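You operate a simulated robot arm through the tools that you are given. There is no shell and no other tool.

Carry out the task below with a simulated robot arm. There is one attempt and no reset: what you move stays moved.

## Task
Pack both fitted pipes in the low brown carton and close its flaps.
Fine: take them out of the grey plate's collars and stand them upright; the black cap stays in its collar. Set down upright: bent grey pipe, short grey pipe.

It is judged by the outcome, as a careful person would: the job done as asked, and still so three seconds after it is handed in. It fails if anything else is knocked over, pushed out of place, dropped, spilled or broken. Lids that push on must go on centred and level and be pressed home; caps that screw on are set level and turned clockwise until they are tight.

## Robot
A 7-joint arm with a two-finger parallel gripper, fixed in place. Base frame: the origin is at the foot of the arm, x ahead of it, y to its left, z up; the work surface is at about z = 0.705. Readings come in m, degrees, newtons and seconds.
With the tool pointing down near the work surface it reaches from about 0.14 to 0.66 m from the base axis. Its first joint turns from -66.0 to 66.0 degrees. Payload 2.4 kg.
Tool frame: the origin (TCP) lies between the finger pads and is the grasp point; the fingertips stand 0.03 m ahead of it; z points along the fingers, y is the line along which they close. Largest opening 0.094 m; finger width 0.028, thickness 0.01; the body of the gripper, 0.05 by 0.096 m, starts 0.055 m behind the TCP.
Orientation is that of the tool frame in the base frame, as a unit quaternion [w, x, y, z]. With the fingers straight down and closing along the base's y, the tool's x points along the base's -x, its y along +y and its z along -z.

## Interface
- The arm moves only by the tool play_rows. Its argument "commands" is a list of rows, each a list of 7 numbers: the shift along the tool's x, y, z in units of 200 mm (1.0 is 200 mm), then the turn, a rotation vector about the tool's x, y, z in units of 90 degrees (1.0 is 90 degrees), then the finger opening in m, from 0 to 0.094. In form: [[x, y, z, rx, ry, rz, jaw], ...]. A call has 1 to 20 rows; each row is the pose to reach, as a shift and turn from the pose commanded when the call began, along the tool's axes at that moment. A call with a number of a shift or a turn outside -1 to 1 is refused whole. Rows are played at 5 a second. More than 0.05 m and 8.6 degrees between two rows, or a gripper value outside its range, and nothing of the call is played. A pose out of reach is approached as far as the arm can. The call stops where the force on the tool passes 90 N (or 10 N more than at its start, if that is more) or the arm is blocked; 0.2 s more then pass. Each finger travels about 0.153 m/s and halts on what it meets, pressing with about 35 N; the grip force reading is that of the motor and also rises with nothing between the fingers. The clock runs only during rows and for 0.2 s after the last one: add rows that repeat a pose to give the fingers time. It gives the time, the measured TCP pose, the force on the tool (base axes), the opening and the grip force at its end, in the units of the frame above (readings bear some noise), with the torque about the TCP (base axes, N m) and any sound that the robot's microphone picked up.
- Cameras (640 x 400 px; columns grow to the right, rows downward): "scene" is fixed at [0.0221, 0.4743, 1.4189]; the picture's right is [-0.78, -0.63, 0.00], its down [-0.49, 0.60, -0.63] and it looks along [0.40, -0.49, -0.78] (base axes); focal length 327 px, centre (320, 200). "wrist" rides on the gripper at [0.076, 0.014, -0.103] in the tool frame; the picture's right is [-0.18, 0.98, 0.00], its down [-0.75, -0.14, -0.64] and it looks along [-0.63, -0.12, 0.77] (tool axes); focal length 243 px, centre (320, 200). There is no depth. A picture from a camera that has moved, and an enlarged one, comes with that camera's place and axes in the base frame and with its lens. The place of the scene camera against the robot may be out by one fixed shift of up to 0.012 m in any direction.
- camera(camera): a new picture of that camera. The clock stands still meanwhile.
- inspect(camera, box): a new picture of the part [left, top, right, bottom] of that camera's present view, enlarged. The clock stands still meanwhile.
- finish_job(): hands the job in; it is judged then, once.

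Places have to be worked out from the pictures, the camera data and where the tool is seen. Open the gripper and draw the arm clear of the work before you hand the job in, unless the task says otherwise.

The tools are called by a JSON object that holds its "name" and its "arguments". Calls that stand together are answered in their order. play_rows: Moves the arm, as the interface text tells. Its arguments: {"type":"object","properties":{"commands":{"type":"array","items":{"type":"array","items":{"type":"number"}}}},"required":["commands"]} The other tools are called the same way: camera (camera) takes a picture; inspect (camera, box) takes an enlarged picture of a part of a camera's view; finish_job () hands the job in.

At the start:

```text
t: 0.0
ee_pos: [0.3076, 0.1857, 1.1206]
orientation: [0.0, -0.001, 1.0, 0.0]
ft_force: [0.1, 0.1, 0.3]
moment: [0.04, 0.0, -0.03]
opening: 0.0938
finger_force: 0.1
```

scene: 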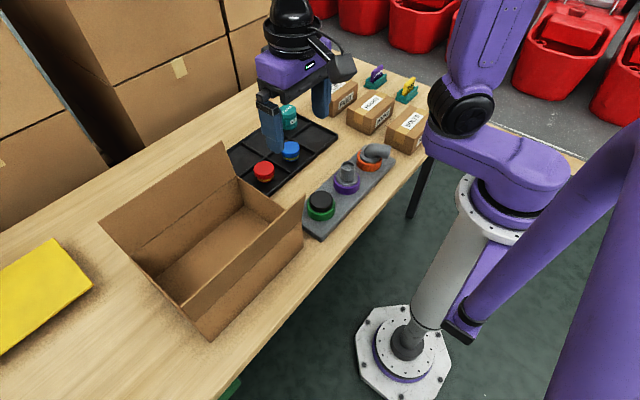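
wrist: 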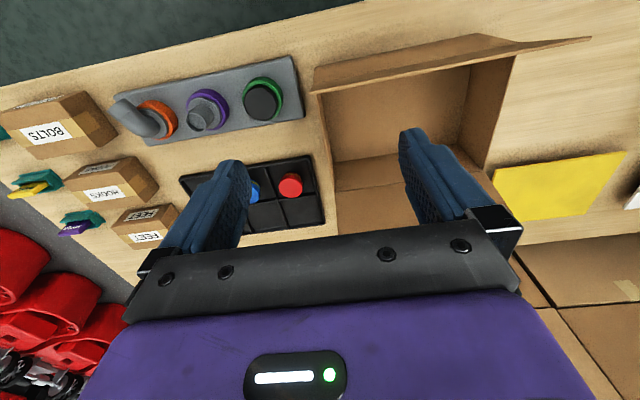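

I start by looking closely at the plate with the pipes and the carton before moving anything.

{"name": "inspect", "arguments": {"camera": "scene", "box": [290, 130, 410, 240]}}

{"name": "inspect", "arguments": {"camera": "scene", "box": [90, 130, 330, 350]}}

{"name": "inspect", "arguments": {"camera": "wrist", "box": [90, 40, 330, 190]}}

{"name": "inspect", "arguments": {"camera": "wrist", "box": [300, 20, 600, 240]}}

```text
3.64 times, centred on (350, 185) of scene
camera zoom: at [0.0221, 0.4743, 1.4189], right [-0.78, -0.63, 0.0], down [-0.49, 0.6, -0.63], along [0.4, -0.49, -0.78], focal length 1190 px, centre (211, 254)
```

zoom: 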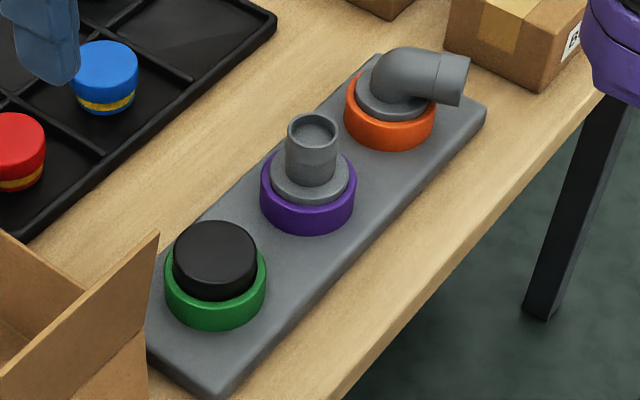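

```text
1.82 times, centred on (210, 240) of scene
camera zoom: at [0.0221, 0.4743, 1.4189], right [-0.78, -0.63, 0.0], down [-0.49, 0.6, -0.63], along [0.4, -0.49, -0.78], focal length 595 px, centre (520, 127)
```

zoom: 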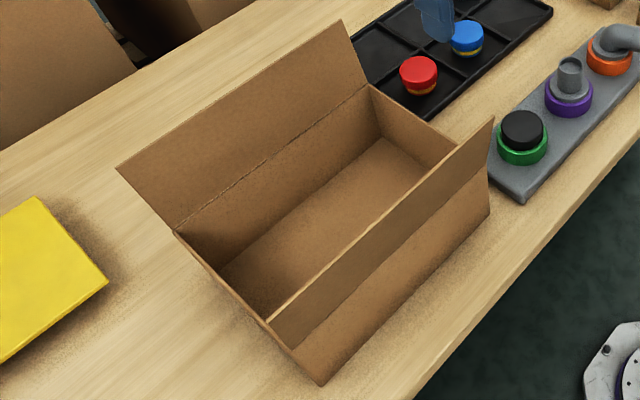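

```text
2.67 times, centred on (210, 115) of wrist
camera zoom: at [0.2293, 0.2006, 1.2234], right [0.18, 0.98, 0.0], down [0.75, -0.14, 0.64], along [0.63, -0.12, -0.77], focal length 647 px, centre (613, 427)
```

zoom: 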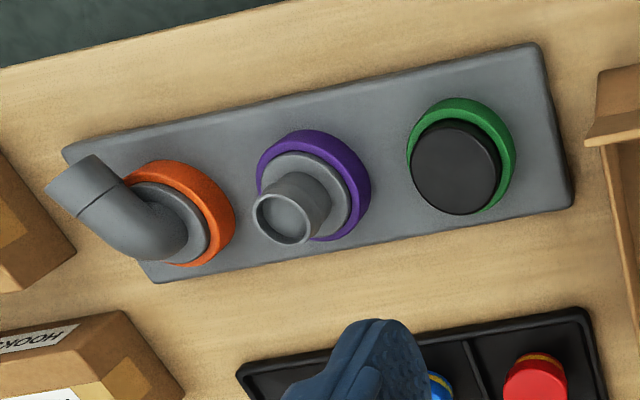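

```text
1.82 times, centred on (450, 130) of wrist
camera zoom: at [0.2293, 0.2006, 1.2234], right [0.18, 0.98, 0.0], down [0.75, -0.14, 0.64], along [0.63, -0.12, -0.77], focal length 441 px, centre (84, 327)
```

zoom: 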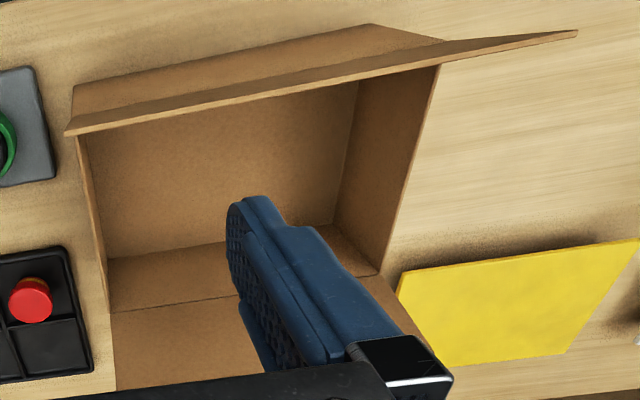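

The pictures put the collars at about x 0.356, spaced about 0.11 m in y: orange (bent) near y -0.16, purple (short) near -0.05, green (cap) near 0.065. The carton spans about x 0.32–0.54, y 0.17–0.46, with its wall tops near z 0.82. I move over the plate, staying high, for a closer look.

{"name": "play_rows", "arguments": {"commands": [[-0.03, -0.15, 0.0, 0, 0, 0, 0.094], [-0.06, -0.35, 0.1, 0, 0, 0, 0.094], [-0.09, -0.55, 0.2, 0, 0, 0, 0.094], [-0.12, -0.75, 0.3, 0, 0, 0, 0.094], [-0.15, -0.95, 0.4, 0, 0, 0, 0.094], [-0.2, -1.0, 0.5, 0, 0, 0, 0.094], [-0.2, -1.0, 0.5, 0, 0, 0, 0.094]]}}

{"name": "camera", "arguments": {"camera": "wrist"}}

{"name": "camera", "arguments": {"camera": "scene"}}

```text
t: 1.6
ee_pos: [0.3466, -0.0147, 1.0165]
orientation: [0.0, 0.0, 1.0, -0.001]
ft_force: [-0.7, -1.1, -0.9]
moment: [-0.01, 0.03, 0.0]
opening: 0.0941
finger_force: 0.0
```

```text
taken
camera wrist: at [0.269, -0.0006, 1.1201], right [0.18, 0.98, 0.0], down [0.75, -0.14, 0.64], along [0.63, -0.12, -0.77], focal length 243 px, centre (320, 200)
```

wrist: 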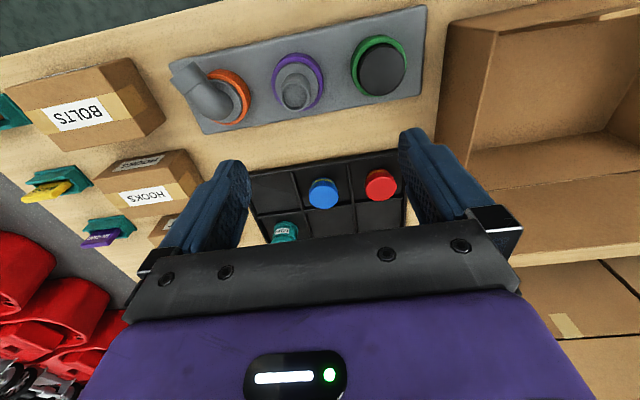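

```text
taken
```

scene: 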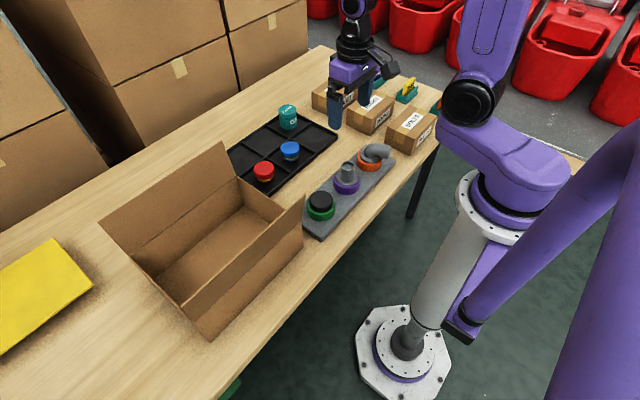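

The plate is now in clear view from above. I enlarge it to measure the two pipes and the bend's direction.

{"name": "inspect", "arguments": {"camera": "wrist", "box": [160, 20, 340, 140]}}

{"name": "inspect", "arguments": {"camera": "scene", "box": [325, 135, 405, 200]}}

```text
3.33 times, centred on (250, 80) of wrist
camera zoom: at [0.269, -0.0006, 1.1201], right [0.18, 0.98, 0.0], down [0.75, -0.14, 0.64], along [0.63, -0.12, -0.77], focal length 809 px, centre (553, 600)
```

zoom: 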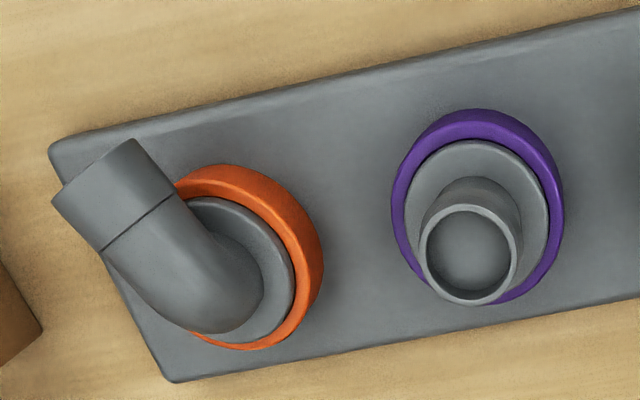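

```text
6.15 times, centred on (365, 168) of scene
camera zoom: at [0.0221, 0.4743, 1.4189], right [-0.78, -0.63, 0.0], down [-0.49, 0.6, -0.63], along [0.4, -0.49, -0.78], focal length 2013 px, centre (43, 400)
```

zoom: 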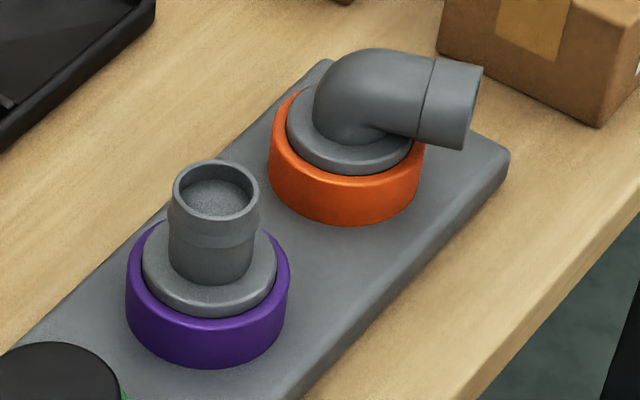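

The short pipe's tube is about 37 mm wide with its top near z 0.80, and the bend points about 23° off base -x toward -y. I lower to about z 0.90 above the short pipe to refine its place.

{"name": "play_rows", "arguments": {"commands": [[-0.02, -0.09, 0.1, 0, 0, 0, 0.094], [-0.045, -0.18, 0.25, 0, 0, 0, 0.094], [-0.045, -0.18, 0.42, 0, 0, 0, 0.094], [-0.045, -0.18, 0.58, 0, 0, 0, 0.094], [-0.045, -0.18, 0.58, 0, 0, 0, 0.094]]}}

{"name": "camera", "arguments": {"camera": "wrist"}}

{"name": "inspect", "arguments": {"camera": "scene", "box": [290, 90, 420, 220]}}

```text
t: 2.8
ee_pos: [0.3558, -0.0517, 0.9065]
orientation: [0.0, 0.001, 1.0, 0.0]
ft_force: [0.3, -0.1, 0.8]
moment: [0.02, 0.06, -0.04]
opening: 0.0943
finger_force: 0.0
```

```text
taken
camera wrist: at [0.2783, -0.0377, 1.0079], right [0.18, 0.98, 0.0], down [0.75, -0.14, 0.64], along [0.63, -0.12, -0.77], focal length 243 px, centre (320, 200)
```

wrist: 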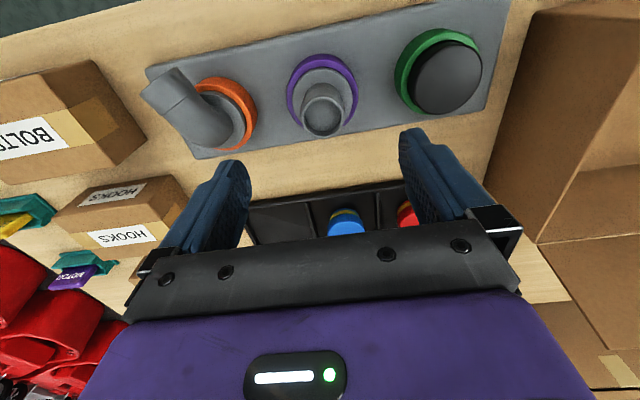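

```text
3.08 times, centred on (355, 155) of scene
camera zoom: at [0.0221, 0.4743, 1.4189], right [-0.78, -0.63, 0.0], down [-0.49, 0.6, -0.63], along [0.4, -0.49, -0.78], focal length 1006 px, centre (212, 338)
```

zoom: 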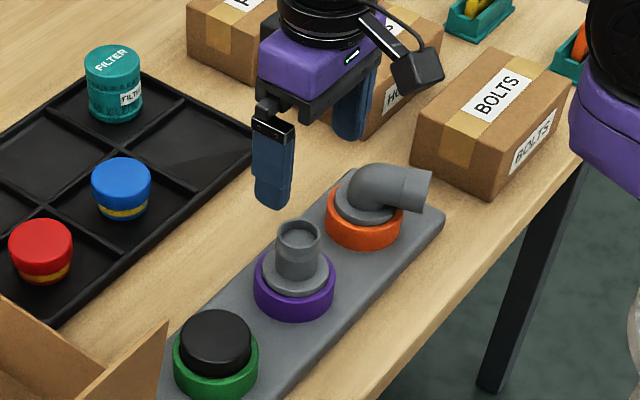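

I enlarge this closer wrist view to fix the pipe centre and the flange and collar heights.

{"name": "inspect", "arguments": {"camera": "wrist", "box": [270, 40, 380, 150]}}

{"name": "inspect", "arguments": {"camera": "wrist", "box": [130, 50, 280, 170]}}

```text
3.64 times, centred on (325, 95) of wrist
camera zoom: at [0.2783, -0.0377, 1.0079], right [0.18, 0.98, 0.0], down [0.75, -0.14, 0.64], along [0.63, -0.12, -0.77], focal length 882 px, centre (302, 582)
```

zoom: 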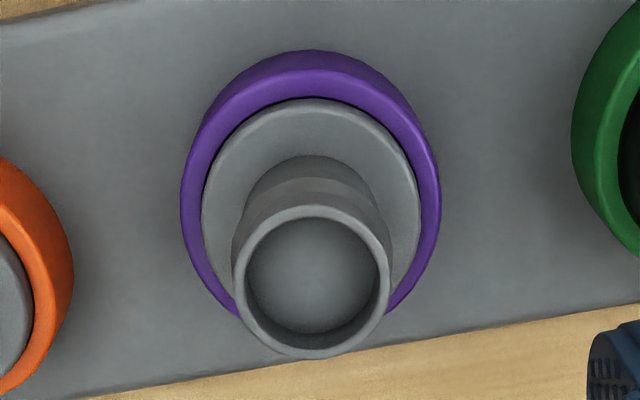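

```text
3.33 times, centred on (205, 110) of wrist
camera zoom: at [0.2783, -0.0377, 1.0079], right [0.18, 0.98, 0.0], down [0.75, -0.14, 0.64], along [0.63, -0.12, -0.77], focal length 809 px, centre (703, 500)
```

zoom: 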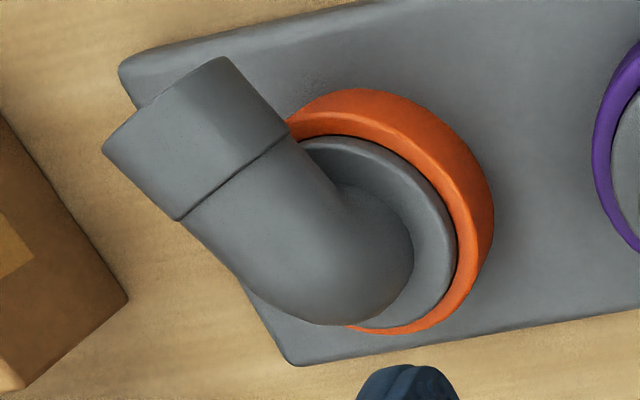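

The short pipe's axis works out to about (0.359, -0.051), tube top about 0.795, flange top about 0.755. I lower to z 0.825 and check the alignment before straddling the tube.

{"name": "play_rows", "arguments": {"commands": [[-0.012, -0.0035, 0.1, 0, 0, 0, 0.094], [-0.012, -0.0035, 0.25, 0, 0, 0, 0.094], [-0.012, -0.0035, 0.398, 0, 0, 0, 0.094], [-0.012, -0.0035, 0.398, 0, 0, 0, 0.094]]}}

{"name": "camera", "arguments": {"camera": "wrist"}}

{"name": "inspect", "arguments": {"camera": "scene", "box": [290, 90, 420, 220]}}

```text
t: 3.8
ee_pos: [0.3569, -0.0503, 0.8249]
orientation: [0.001, 0.001, 1.0, 0.0]
ft_force: [-0.3, 0.1, 0.0]
moment: [0.0, 0.0, 0.01]
opening: 0.094
finger_force: 0.1
```

```text
taken
camera wrist: at [0.279, -0.0362, 0.9283], right [0.18, 0.98, 0.0], down [0.75, -0.14, 0.64], along [0.63, -0.12, -0.77], focal length 243 px, centre (320, 200)
```

wrist: 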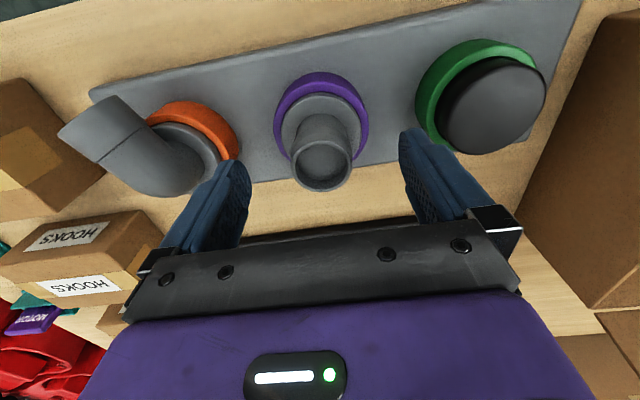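

```text
3.08 times, centred on (355, 155) of scene
camera zoom: at [0.0221, 0.4743, 1.4189], right [-0.78, -0.63, 0.0], down [-0.49, 0.6, -0.63], along [0.4, -0.49, -0.78], focal length 1006 px, centre (212, 338)
```

zoom: 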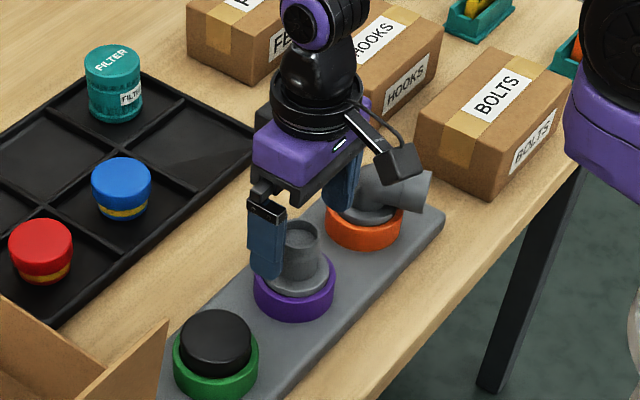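

The tube sits centred between the open fingers, with its axis at about (0.360, -0.0505). I go down to z 0.790, which keeps the tips just above the flange, then close.

{"name": "play_rows", "arguments": {"commands": [[-0.01, 0, 0.06, 0, 0, 0, 0.094], [-0.01, 0, 0.12, 0, 0, 0, 0.094], [-0.01, 0, 0.175, 0, 0, 0, 0.094], [-0.01, 0, 0.175, 0, 0, 0, 0.094], [-0.01, 0, 0.175, 0, 0, 0, 0.06], [-0.01, 0, 0.175, 0, 0, 0, 0.03], [-0.01, 0, 0.175, 0, 0, 0, 0.0], [-0.01, 0, 0.175, 0, 0, 0, 0.0]]}}

{"name": "camera", "arguments": {"camera": "wrist"}}

{"name": "inspect", "arguments": {"camera": "scene", "box": [290, 90, 420, 220]}}

```text
t: 5.6
ee_pos: [0.3608, -0.0496, 0.7899]
orientation: [0.0, 0.001, 1.0, 0.0]
ft_force: [-0.1, 1.4, 0.2]
moment: [0.1, -0.04, -0.02]
opening: 0.0388
finger_force: 35.3
```

```text
taken
camera wrist: at [0.2837, -0.036, 0.8931], right [0.18, 0.98, 0.0], down [0.75, -0.14, 0.64], along [0.63, -0.12, -0.77], focal length 243 px, centre (320, 200)
```

wrist: 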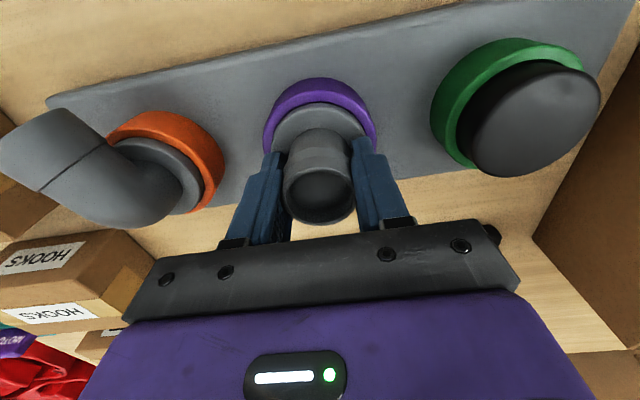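

```text
3.08 times, centred on (355, 155) of scene
camera zoom: at [0.0221, 0.4743, 1.4189], right [-0.78, -0.63, 0.0], down [-0.49, 0.6, -0.63], along [0.4, -0.49, -0.78], focal length 1006 px, centre (212, 338)
```

zoom: 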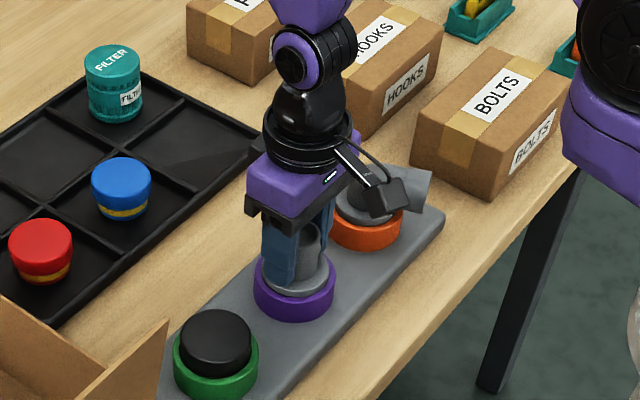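

The tube is held at 38.8 mm with 35 N. I lift slowly, straight up by 40 mm, and watch the force in case the collar holds it.

{"name": "play_rows", "arguments": {"commands": [[0, 0, -0.02, 0, 0, 0, 0.0], [0, 0, -0.04, 0, 0, 0, 0.0], [0, 0, -0.07, 0, 0, 0, 0.0], [0, 0, -0.1, 0, 0, 0, 0.0], [0, 0, -0.15, 0, 0, 0, 0.0], [0, 0, -0.2, 0, 0, 0, 0.0], [0, 0, -0.2, 0, 0, 0, 0.0]]}}

{"name": "camera", "arguments": {"camera": "wrist"}}

{"name": "inspect", "arguments": {"camera": "scene", "box": [290, 90, 420, 220]}}

```text
t: 7.2
ee_pos: [0.3617, -0.0498, 0.8301]
orientation: [-0.001, 0.0, 1.0, -0.001]
ft_force: [0.3, 1.0, -0.6]
moment: [0.0, 0.01, 0.0]
opening: 0.0382
finger_force: 35.2
```

```text
taken
camera wrist: at [0.284, -0.0359, 0.9329], right [0.18, 0.98, 0.0], down [0.75, -0.14, 0.64], along [0.63, -0.12, -0.77], focal length 243 px, centre (320, 200)
```

wrist: 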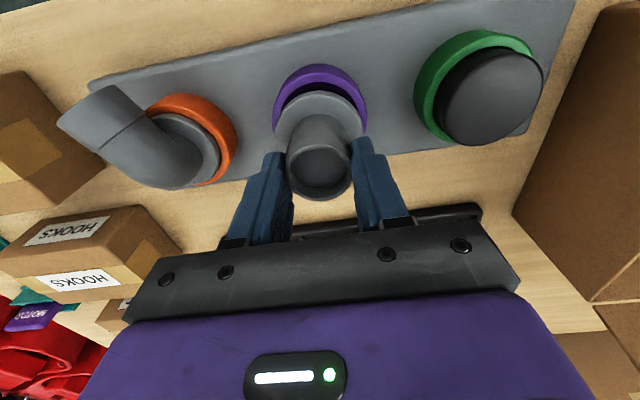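

```text
3.08 times, centred on (355, 155) of scene
camera zoom: at [0.0221, 0.4743, 1.4189], right [-0.78, -0.63, 0.0], down [-0.49, 0.6, -0.63], along [0.4, -0.49, -0.78], focal length 1006 px, centre (212, 338)
```

zoom: 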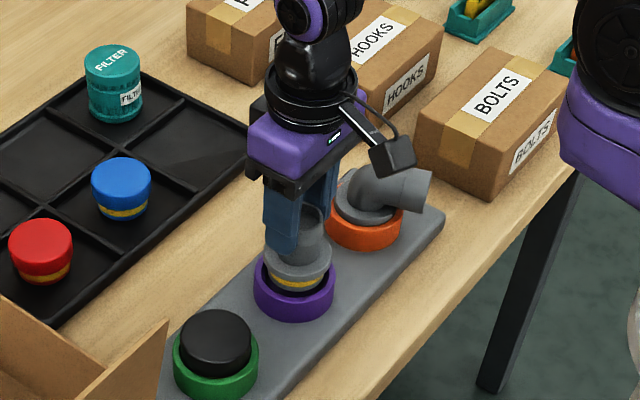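

The pipe came out cleanly and a yellow seal band shows below its flange. I keep lifting straight up to clear the carton's flaps.

{"name": "play_rows", "arguments": {"commands": [[0, 0, -0.15, 0, 0, 0, 0.0], [0, 0, -0.35, 0, 0, 0, 0.0], [0, 0, -0.55, 0, 0, 0, 0.0], [0, 0, -0.75, 0, 0, 0, 0.0], [0, 0, -0.95, 0, 0, 0, 0.0], [0, 0, -1.0, 0, 0, 0, 0.0], [0, 0, -1.0, 0, 0, 0, 0.0]]}}

{"name": "camera", "arguments": {"camera": "wrist"}}

{"name": "inspect", "arguments": {"camera": "scene", "box": [290, 30, 420, 220]}}

```text
t: 8.8
ee_pos: [0.3617, -0.0472, 1.0293]
orientation: [0.0, -0.001, 1.0, 0.0]
ft_force: [-1.0, 0.0, -0.6]
moment: [-0.06, -0.02, -0.02]
opening: 0.0384
finger_force: 34.8
```

```text
taken
camera wrist: at [0.2832, -0.0343, 1.1327], right [0.18, 0.98, 0.0], down [0.75, -0.14, 0.64], along [0.63, -0.12, -0.77], focal length 243 px, centre (320, 200)
```

wrist: 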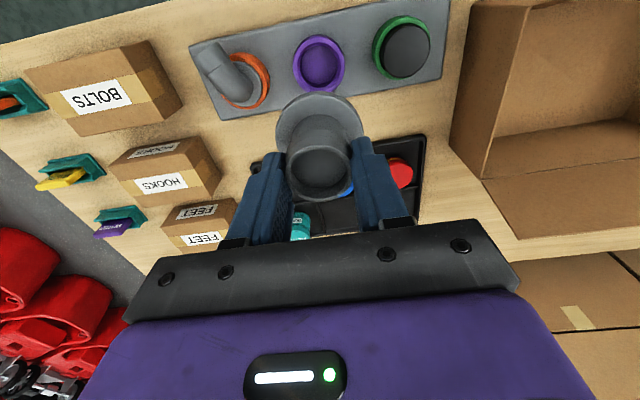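

```text
2.11 times, centred on (355, 125) of scene
camera zoom: at [0.0221, 0.4743, 1.4189], right [-0.78, -0.63, 0.0], down [-0.49, 0.6, -0.63], along [0.4, -0.49, -0.78], focal length 689 px, centre (246, 358)
```

zoom: 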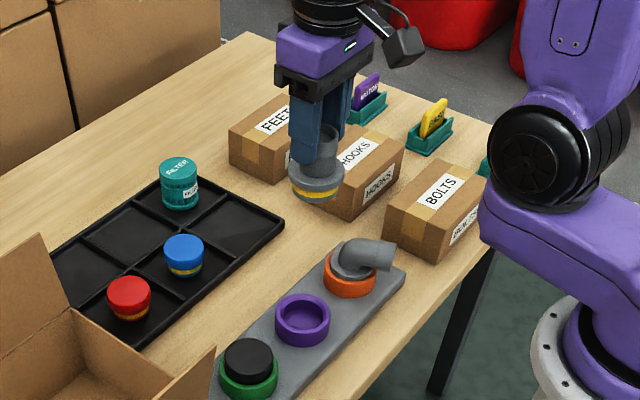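

The short pipe hangs straight, its bottom about 63 mm below the TCP. I carry it toward the carton at this height, taking x forward first so it stays between the two raised flaps.

{"name": "play_rows", "arguments": {"commands": [[-0.1, 0.0, -0.05, 0, 0, 0, 0.0], [-0.25, 0.1, -0.05, 0, 0, 0, 0.0], [-0.35, 0.3, -0.05, 0, 0, 0, 0.0], [-0.36, 0.5, -0.05, 0, 0, 0, 0.0], [-0.36, 0.7, -0.05, 0, 0, 0, 0.0], [-0.36, 0.9, -0.05, 0, 0, 0, 0.0], [-0.36, 0.9, -0.05, 0, 0, 0, 0.0]]}}

{"name": "camera", "arguments": {"camera": "wrist"}}

{"name": "camera", "arguments": {"camera": "scene"}}

```text
t: 10.4
ee_pos: [0.4339, 0.1281, 1.0381]
orientation: [-0.001, 0.0, 1.0, 0.0]
ft_force: [0.6, 0.8, -0.7]
moment: [-0.04, -0.02, 0.01]
opening: 0.0385
finger_force: 35.0
```

```text
taken
camera wrist: at [0.3562, 0.1425, 1.1411], right [0.18, 0.98, 0.0], down [0.75, -0.14, 0.64], along [0.63, -0.12, -0.77], focal length 243 px, centre (320, 200)
```

wrist: 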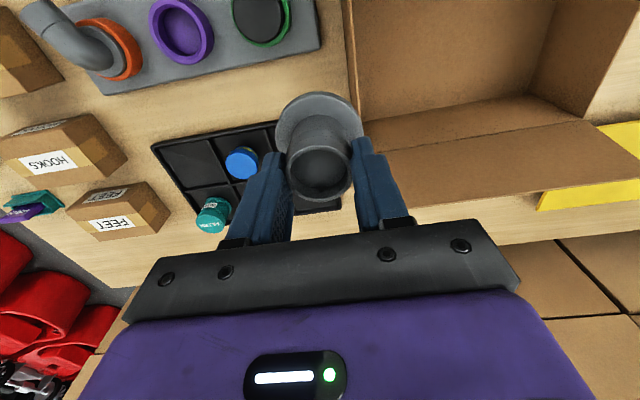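

```text
taken
```

scene: 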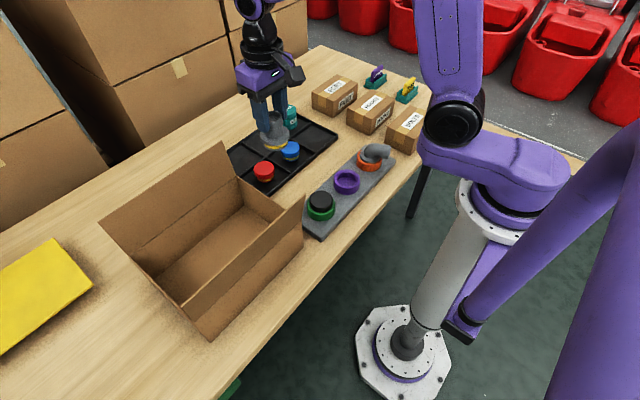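

The path is clear and the pipe is still level. I enlarge both views of the carton to refine its corners before going in.

{"name": "inspect", "arguments": {"camera": "wrist", "box": [330, 0, 640, 220]}}

{"name": "inspect", "arguments": {"camera": "scene", "box": [90, 130, 330, 350]}}

```text
1.82 times, centred on (485, 110) of wrist
camera zoom: at [0.3562, 0.1425, 1.1411], right [0.18, 0.98, 0.0], down [0.75, -0.14, 0.64], along [0.63, -0.12, -0.77], focal length 441 px, centre (20, 364)
```

zoom: 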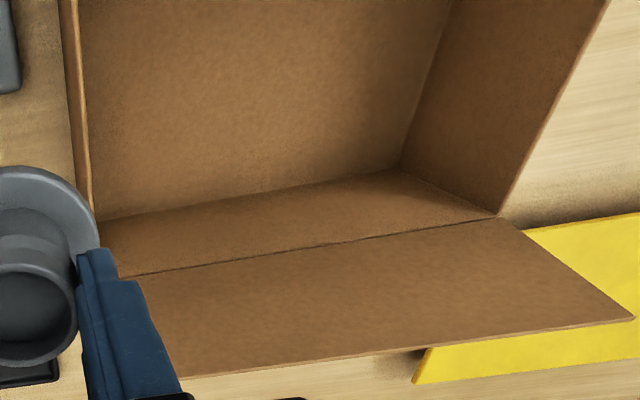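

```text
1.82 times, centred on (210, 240) of scene
camera zoom: at [0.0221, 0.4743, 1.4189], right [-0.78, -0.63, 0.0], down [-0.49, 0.6, -0.63], along [0.4, -0.49, -0.78], focal length 595 px, centre (520, 127)
```

zoom: 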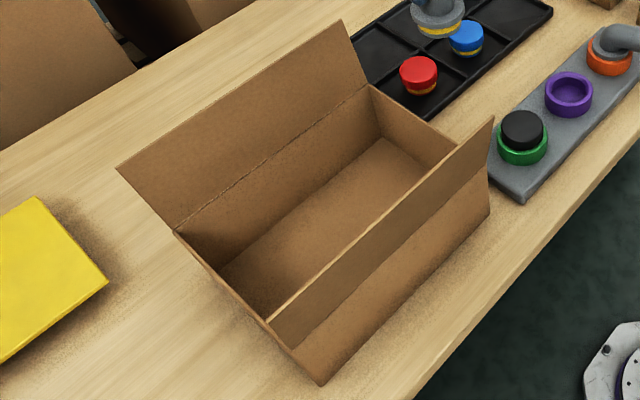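

The carton's inside floor spans y about 0.19–0.465, far wall at x 0.543, wall tops at z 0.82, with both flaps leaning slightly outward. I'll set the short pipe at about (0.465, 0.255), biased to the far side so the wrist camera clears the near flap. I move over that spot and partway down.

{"name": "play_rows", "arguments": {"commands": [[-0.08, 0.15, 0.0, 0, 0, 0, 0.0], [-0.155, 0.35, 0.0, 0, 0, 0, 0.0], [-0.155, 0.55, 0.0, 0, 0, 0, 0.0], [-0.155, 0.635, 0.0, 0, 0, 0, 0.0], [-0.155, 0.635, 0.2, 0, 0, 0, 0.0], [-0.155, 0.635, 0.4, 0, 0, 0, 0.0], [-0.155, 0.635, 0.6, 0, 0, 0, 0.0], [-0.155, 0.635, 0.75, 0, 0, 0, 0.0], [-0.155, 0.635, 0.75, 0, 0, 0, 0.0]]}}

{"name": "camera", "arguments": {"camera": "wrist"}}

{"name": "camera", "arguments": {"camera": "scene"}}

```text
t: 12.4
ee_pos: [0.4596, 0.2597, 0.889]
orientation: [0.0, 0.0, 1.0, -0.001]
ft_force: [0.5, 0.7, -0.6]
moment: [0.02, -0.02, -0.02]
opening: 0.0384
finger_force: 34.8
```

```text
taken
camera wrist: at [0.382, 0.2728, 0.9919], right [0.18, 0.98, 0.0], down [0.75, -0.14, 0.64], along [0.63, -0.12, -0.77], focal length 243 px, centre (320, 200)
```

wrist: 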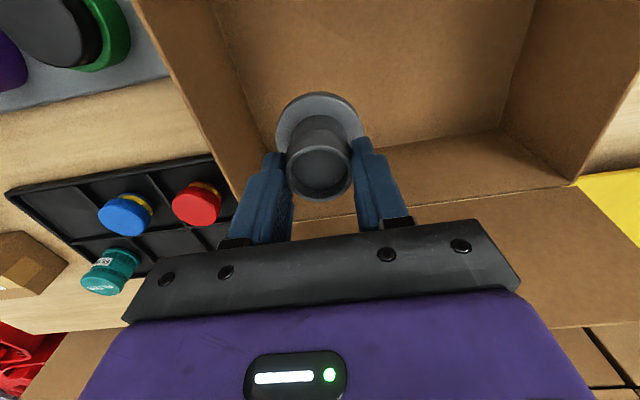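

```text
taken
```

scene: 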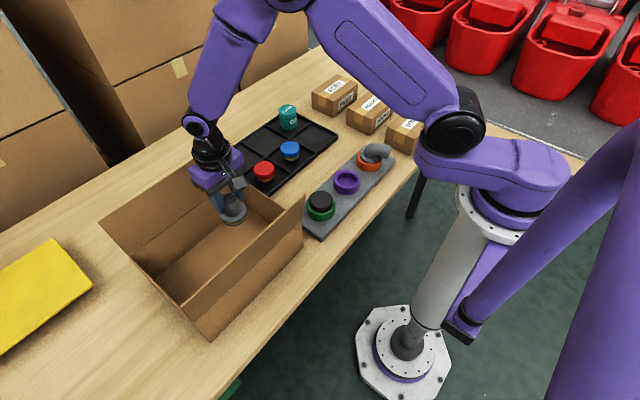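

There is clearance to both flaps. I lower to z 0.80 and check again before feeling for the floor.

{"name": "play_rows", "arguments": {"commands": [[0, 0, 0.1, 0, 0, 0, 0.0], [0, 0, 0.2, 0, 0, 0, 0.0], [0, 0, 0.3, 0, 0, 0, 0.0], [0, 0, 0.4, 0, 0, 0, 0.0], [0, 0, 0.45, 0, 0, 0, 0.0], [0, 0, 0.45, 0, 0, 0, 0.0]]}}

{"name": "camera", "arguments": {"camera": "wrist"}}

{"name": "inspect", "arguments": {"camera": "scene", "box": [90, 110, 330, 350]}}

```text
t: 13.8
ee_pos: [0.4633, 0.2585, 0.8002]
orientation: [0.0, 0.0, 1.0, 0.0]
ft_force: [-0.6, -1.0, -0.1]
moment: [0.0, 0.01, -0.01]
opening: 0.0382
finger_force: 34.8
```

```text
taken
camera wrist: at [0.3856, 0.2721, 0.9038], right [0.18, 0.98, 0.0], down [0.75, -0.14, 0.64], along [0.63, -0.12, -0.77], focal length 243 px, centre (320, 200)
```

wrist: 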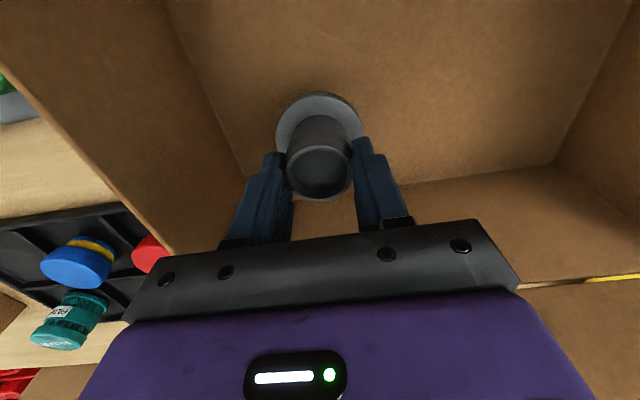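

```text
1.67 times, centred on (210, 230) of scene
camera zoom: at [0.0221, 0.4743, 1.4189], right [-0.78, -0.63, 0.0], down [-0.49, 0.6, -0.63], along [0.4, -0.49, -0.78], focal length 545 px, centre (503, 150)
```

zoom: 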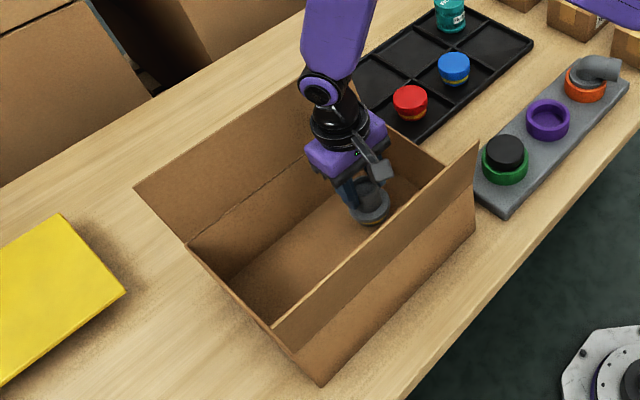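

All clear at z 0.80. I go down in small steps and watch for contact with the carton floor.

{"name": "play_rows", "arguments": {"commands": [[0, 0, 0.03, 0, 0, 0, 0.0], [0, 0, 0.06, 0, 0, 0, 0.0], [0, 0, 0.08, 0, 0, 0, 0.0], [0, 0, 0.1, 0, 0, 0, 0.0], [0, 0, 0.1, 0, 0, 0, 0.0]]}}

```text
t: 15.0
ee_pos: [0.464, 0.2565, 0.7805]
orientation: [0.001, 0.0, 1.0, 0.001]
ft_force: [-3.1, -4.4, 29.9]
moment: [-0.45, 0.1, -0.06]
opening: 0.0379
finger_force: 34.9
```

Contact: 30 N upward at z 0.7805, so the pipe base is on the floor. I ease up 2 mm to relieve the press and look before releasing.

{"name": "play_rows", "arguments": {"commands": [[0, 0, -0.005, 0, 0, 0, 0.0], [0, 0, -0.01, 0, 0, 0, 0.0], [0, 0, -0.01, 0, 0, 0, 0.0]]}}

{"name": "camera", "arguments": {"camera": "wrist"}}

{"name": "inspect", "arguments": {"camera": "scene", "box": [180, 140, 300, 260]}}

```text
t: 15.8
ee_pos: [0.4637, 0.2574, 0.7822]
orientation: [0.001, -0.001, 1.0, 0.0]
ft_force: [4.4, -0.2, 10.3]
moment: [-0.25, -0.4, 0.01]
opening: 0.0383
finger_force: 34.9
```

```text
taken
camera wrist: at [0.386, 0.2711, 0.8845], right [0.18, 0.98, 0.0], down [0.75, -0.14, 0.64], along [0.63, -0.12, -0.77], focal length 243 px, centre (320, 200)
```

wrist: 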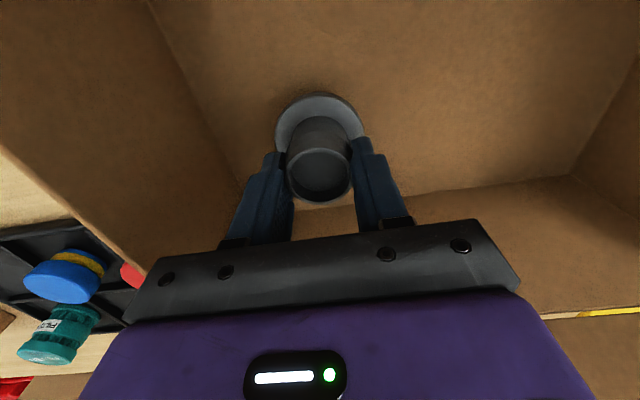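

```text
3.33 times, centred on (240, 200) of scene
camera zoom: at [0.022, 0.4742, 1.4189], right [-0.78, -0.63, 0.0], down [-0.49, 0.6, -0.63], along [0.4, -0.49, -0.78], focal length 1090 px, centre (587, 200)
```

zoom: 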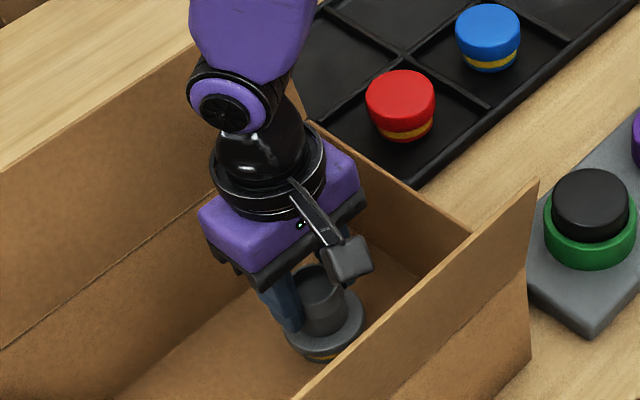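

The reading is down to 10 N with the pipe upright on the floor. I open partway to 60 mm so the fingers stay clear of the end wall, wait, then rise straight up.

{"name": "play_rows", "arguments": {"commands": [[0, 0, -0.004, 0, 0, 0, 0.0], [0, 0, -0.004, 0, 0, 0, 0.045], [0, 0, -0.004, 0, 0, 0, 0.06], [0, 0, -0.004, 0, 0, 0, 0.06], [0, 0, -0.03, 0, 0, 0, 0.06], [0, 0, -0.08, 0, 0, 0, 0.06], [0, 0, -0.15, 0, 0, 0, 0.06], [0, 0, -0.25, 0, 0, 0, 0.06], [0, 0, -0.4, 0, 0, 0, 0.06], [0, 0, -0.6, 0, 0, 0, 0.06], [0, 0, -0.8, 0, 0, 0, 0.06], [0, 0, -1.0, 0, 0, 0, 0.06], [0, 0, -1.0, 0, 0, 0, 0.06]]}}

{"name": "camera", "arguments": {"camera": "wrist"}}

{"name": "camera", "arguments": {"camera": "scene"}}

```text
t: 18.6
ee_pos: [0.4648, 0.2563, 0.9817]
orientation: [0.001, 0.0, 1.0, 0.0]
ft_force: [-0.5, -0.3, -0.4]
moment: [0.01, 0.04, 0.01]
opening: 0.0599
finger_force: 0.0
```

```text
taken
camera wrist: at [0.3867, 0.2696, 1.084], right [0.18, 0.98, 0.0], down [0.75, -0.14, 0.64], along [0.63, -0.12, -0.77], focal length 243 px, centre (320, 200)
```

wrist: 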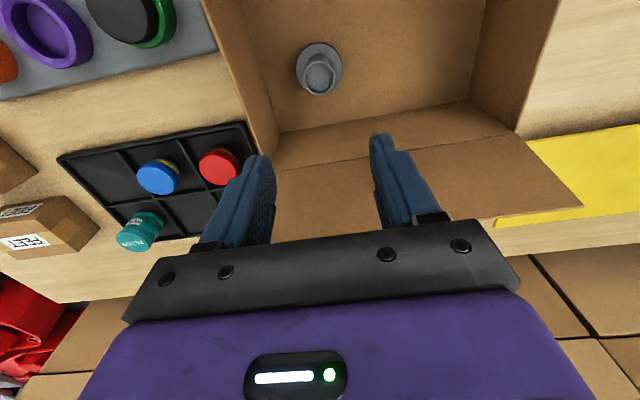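

```text
taken
```

scene: 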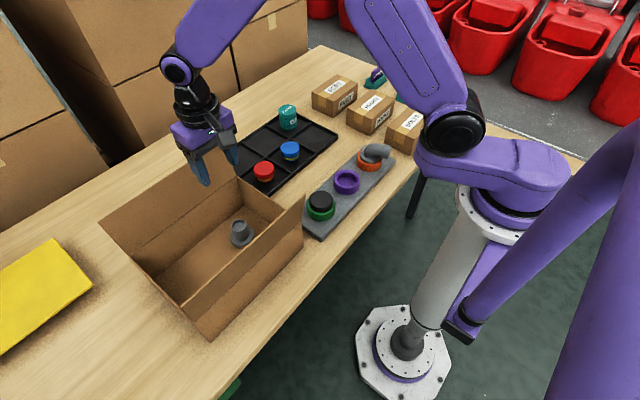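

The short pipe stands upright in the carton and nothing else has moved. Now I travel back toward the bent pipe, high and clear of the flaps.

{"name": "play_rows", "arguments": {"commands": [[0, -0.1, -0.1, 0, 0, 0, 0.06], [0, -0.3, -0.15, 0, 0, 0, 0.08], [0.05, -0.5, -0.15, 0, 0, 0, 0.094], [0.1, -0.72, -0.15, 0, 0, 0, 0.094], [0.2, -0.92, -0.15, 0, 0, 0, 0.094], [0.3, -1.0, -0.15, 0, 0, 0, 0.094], [0.3, -1.0, -0.15, 0, 0, 0, 0.094]]}}

{"name": "play_rows", "arguments": {"commands": [[0.03, -0.2, 0.0, 0, 0, -0.05, 0.094], [0.06, -0.4, 0.05, 0, 0, -0.1, 0.094], [0.1, -0.6, 0.1, 0, 0, -0.15, 0.094], [0.15, -0.8, 0.2, 0, 0, -0.2, 0.094], [0.2, -1.0, 0.3, 0, 0, -0.256, 0.094], [0.22, -1.0, 0.45, 0, 0, -0.256, 0.094], [0.22, -1.0, 0.45, 0, 0, -0.256, 0.094]]}}

{"name": "camera", "arguments": {"camera": "wrist"}}

{"name": "camera", "arguments": {"camera": "scene"}}

```text
t: 20.2
ee_pos: [0.4048, 0.0574, 1.0111]
orientation: [0.0, 0.0, 1.0, 0.001]
ft_force: [0.6, -0.6, -0.5]
moment: [-0.01, 0.01, 0.0]
opening: 0.094
finger_force: 0.1
```

```text
t: 21.8
ee_pos: [0.3605, -0.1457, 0.9193]
orientation: [0.0, -0.2, 0.98, 0.0]
ft_force: [-0.5, 0.1, 0.0]
moment: [0.02, -0.03, 0.0]
opening: 0.0939
finger_force: 0.1
```

```text
taken
camera wrist: at [0.2831, -0.1624, 1.0221], right [-0.22, 0.98, 0.0], down [0.75, 0.17, 0.64], along [0.63, 0.14, -0.77], focal length 243 px, centre (320, 200)
```

wrist: 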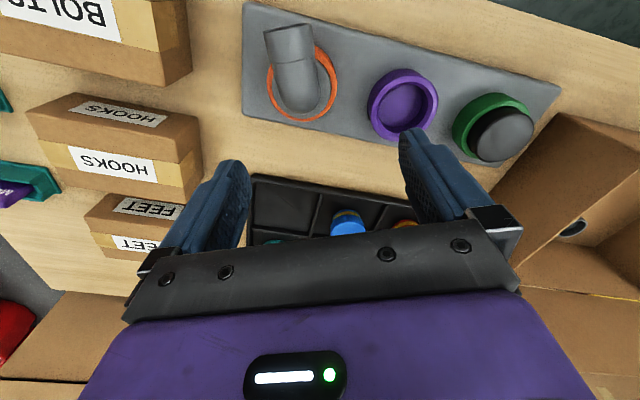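

```text
taken
```

scene: 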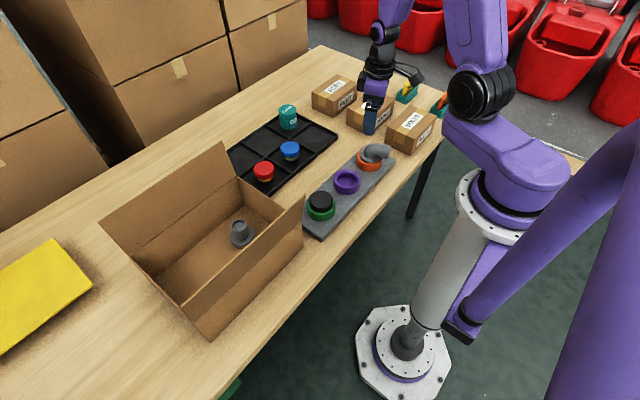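

The tool yaw now lines up roughly with the bend. I enlarge the bent pipe to measure its axis and any remaining misalignment.

{"name": "inspect", "arguments": {"camera": "wrist", "box": [235, 10, 365, 130]}}

{"name": "inspect", "arguments": {"camera": "scene", "box": [320, 80, 420, 180]}}

```text
3.33 times, centred on (300, 70) of wrist
camera zoom: at [0.2831, -0.1624, 1.0221], right [-0.22, 0.98, 0.0], down [0.75, 0.17, 0.64], along [0.63, 0.14, -0.77], focal length 809 px, centre (387, 633)
```

zoom: 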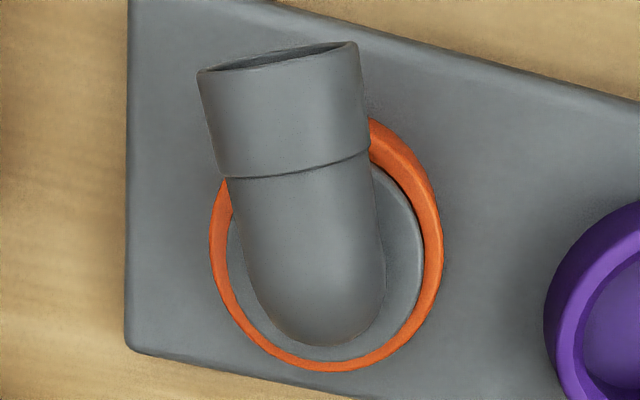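

```text
4.00 times, centred on (370, 130) of scene
camera zoom: at [0.0221, 0.4743, 1.4189], right [-0.78, -0.63, 0.0], down [-0.49, 0.6, -0.63], along [0.4, -0.49, -0.78], focal length 1308 px, centre (120, 480)
```

zoom: 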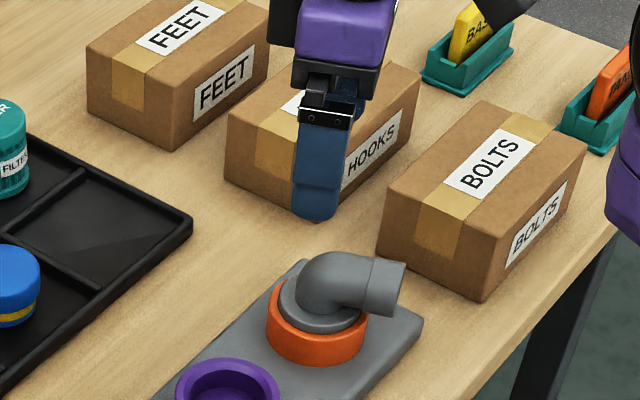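

The bend's true heading is about 20° and its vertical axis is near (0.356, -0.166). I trim the yaw by 3°, centre over it and lower to z 0.86 for another look.

{"name": "play_rows", "arguments": {"commands": [[0.03, -0.04, 0.05, 0, 0, 0.015, 0.094], [0.06, -0.083, 0.15, 0, 0, 0.033, 0.094], [0.06, -0.083, 0.295, 0, 0, 0.033, 0.094], [0.06, -0.083, 0.295, 0, 0, 0.033, 0.094]]}}

{"name": "camera", "arguments": {"camera": "wrist"}}

{"name": "inspect", "arguments": {"camera": "scene", "box": [320, 80, 420, 180]}}

```text
t: 22.8
ee_pos: [0.3541, -0.1628, 0.8616]
orientation: [0.0, -0.174, 0.985, 0.0]
ft_force: [0.4, 0.0, -0.7]
moment: [0.03, 0.0, -0.02]
opening: 0.0936
finger_force: 0.0
```

```text
taken
camera wrist: at [0.2768, -0.1764, 0.9647], right [-0.16, 0.99, 0.0], down [0.76, 0.13, 0.64], along [0.63, 0.1, -0.77], focal length 243 px, centre (320, 200)
```

wrist: 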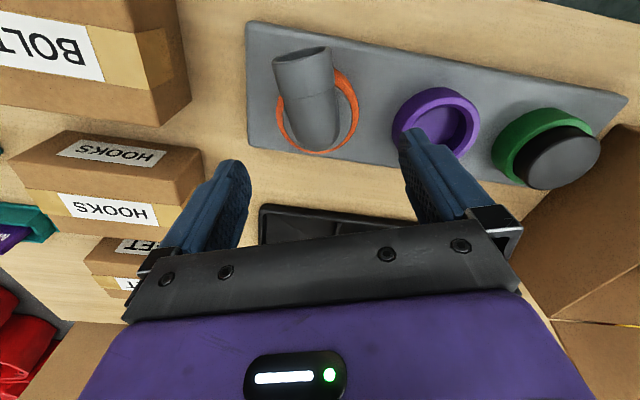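

```text
4.00 times, centred on (370, 130) of scene
camera zoom: at [0.0221, 0.4743, 1.4189], right [-0.78, -0.63, 0.0], down [-0.49, 0.6, -0.63], along [0.4, -0.49, -0.78], focal length 1308 px, centre (120, 480)
```

zoom: 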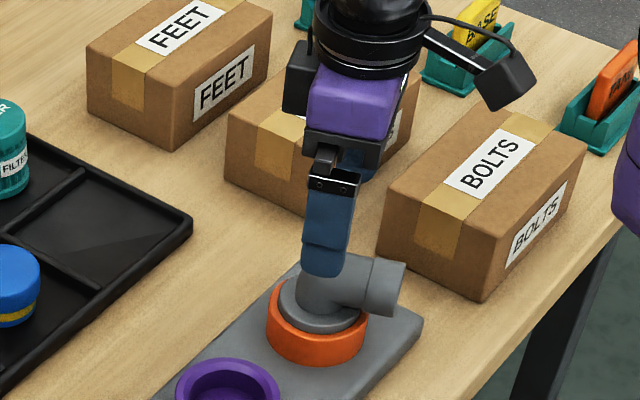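

I enlarge this view to fix the remaining sideways offset and the height of the limb.

{"name": "inspect", "arguments": {"camera": "wrist", "box": [250, 30, 380, 160]}}

{"name": "inspect", "arguments": {"camera": "scene", "box": [345, 125, 405, 175]}}

```text
3.08 times, centred on (315, 95) of wrist
camera zoom: at [0.2768, -0.1764, 0.9647], right [-0.16, 0.99, 0.0], down [0.76, 0.13, 0.64], along [0.63, 0.1, -0.77], focal length 746 px, centre (335, 523)
```

zoom: 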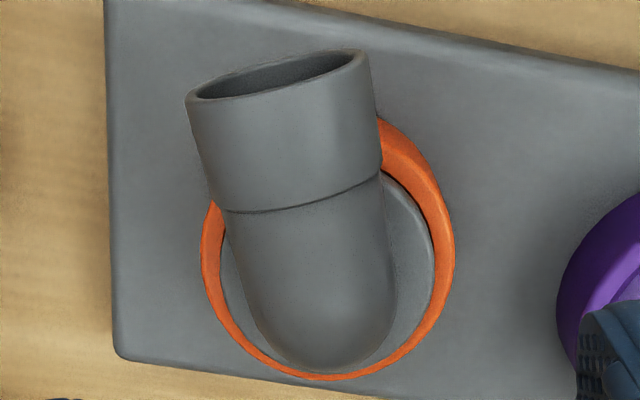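

```text
8.00 times, centred on (375, 150) of scene
camera zoom: at [0.0221, 0.4743, 1.4189], right [-0.78, -0.63, 0.0], down [-0.49, 0.6, -0.63], along [0.4, -0.49, -0.78], focal length 2617 px, centre (-120, 600)
```

zoom: 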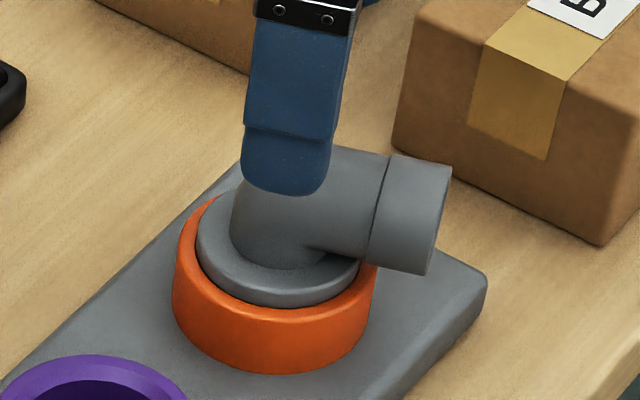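

The plate runs along y with its centreline at x about 0.355, so the bent pipe is near (0.355, -0.165). It needs a 2.4 mm sideways shift and 2° of yaw. I go down to z 0.79, biased 6 mm toward the bend so the pads cover more of the elbow, without closing yet.

{"name": "play_rows", "arguments": {"commands": [[0.02, -0.012, 0.05, 0, 0, -0.022, 0.094], [0.03, -0.012, 0.12, 0, 0, -0.022, 0.094], [0.03, -0.012, 0.2, 0, 0, -0.022, 0.094], [0.03, -0.012, 0.28, 0, 0, -0.022, 0.094], [0.03, -0.012, 0.355, 0, 0, -0.022, 0.094], [0.03, -0.012, 0.355, 0, 0, -0.022, 0.094]]}}

{"name": "camera", "arguments": {"camera": "wrist"}}

{"name": "inspect", "arguments": {"camera": "scene", "box": [325, 100, 425, 190]}}

```text
t: 24.2
ee_pos: [0.35, -0.1677, 0.7909]
orientation: [-0.001, -0.191, 0.982, 0.0]
ft_force: [-0.1, 0.1, 0.0]
moment: [-0.02, 0.0, 0.03]
opening: 0.094
finger_force: 0.0
```

```text
taken
camera wrist: at [0.2722, -0.1843, 0.8943], right [-0.2, 0.98, 0.0], down [0.75, 0.15, 0.64], along [0.63, 0.13, -0.77], focal length 243 px, centre (320, 200)
```

wrist: 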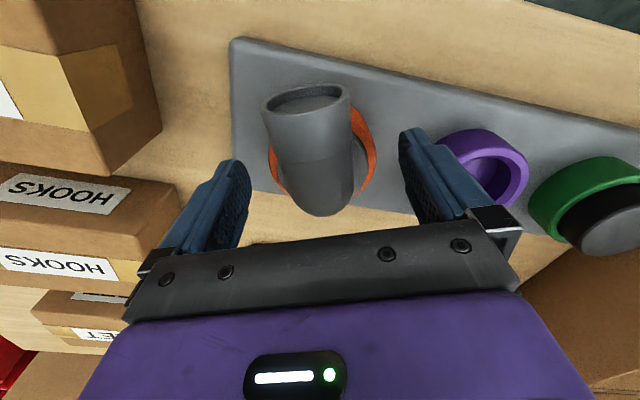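

```text
4.44 times, centred on (375, 145) of scene
camera zoom: at [0.0221, 0.4743, 1.4189], right [-0.78, -0.63, 0.0], down [-0.49, 0.6, -0.63], along [0.4, -0.49, -0.78], focal length 1454 px, centre (76, 444)
```

zoom: 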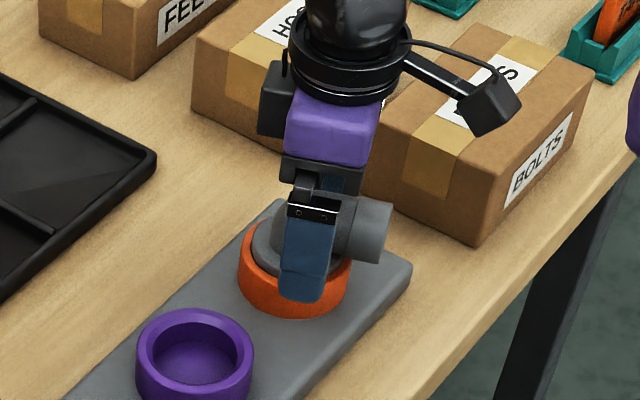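

The elbow is centred between the fingers with no contact. I close now.

{"name": "play_rows", "arguments": {"commands": [[0, 0, 0, 0, 0, 0, 0.07], [0, 0, 0, 0, 0, 0, 0.05], [0, 0, 0, 0, 0, 0, 0.03], [0, 0, 0, 0, 0, 0, 0.0], [0, 0, 0, 0, 0, 0, 0.0]]}}

{"name": "camera", "arguments": {"camera": "wrist"}}

{"name": "inspect", "arguments": {"camera": "scene", "box": [325, 100, 425, 190]}}

```text
t: 25.4
ee_pos: [0.3497, -0.1676, 0.7919]
orientation: [0.001, -0.192, 0.981, 0.0]
ft_force: [0.9, -4.3, 1.6]
moment: [-0.03, -0.06, -0.13]
opening: 0.0398
finger_force: 34.8
```

```text
taken
camera wrist: at [0.2723, -0.1845, 0.8944], right [-0.2, 0.98, 0.0], down [0.75, 0.15, 0.64], along [0.63, 0.13, -0.77], focal length 243 px, centre (320, 200)
```

wrist: 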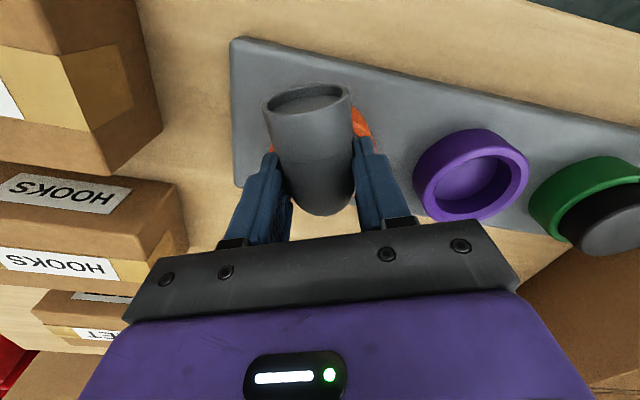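

```text
4.44 times, centred on (375, 145) of scene
camera zoom: at [0.0221, 0.4742, 1.4189], right [-0.78, -0.63, 0.0], down [-0.49, 0.6, -0.63], along [0.4, -0.49, -0.78], focal length 1454 px, centre (76, 444)
```

zoom: 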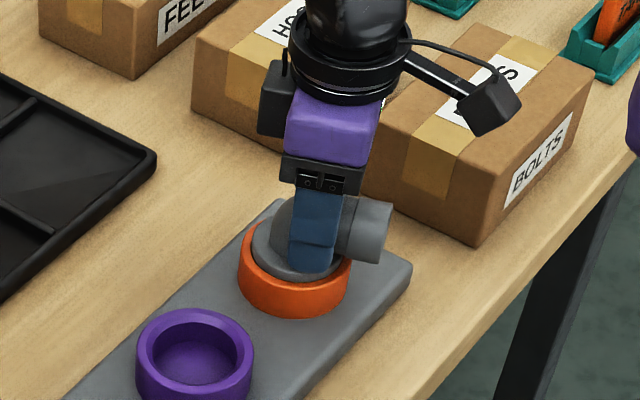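

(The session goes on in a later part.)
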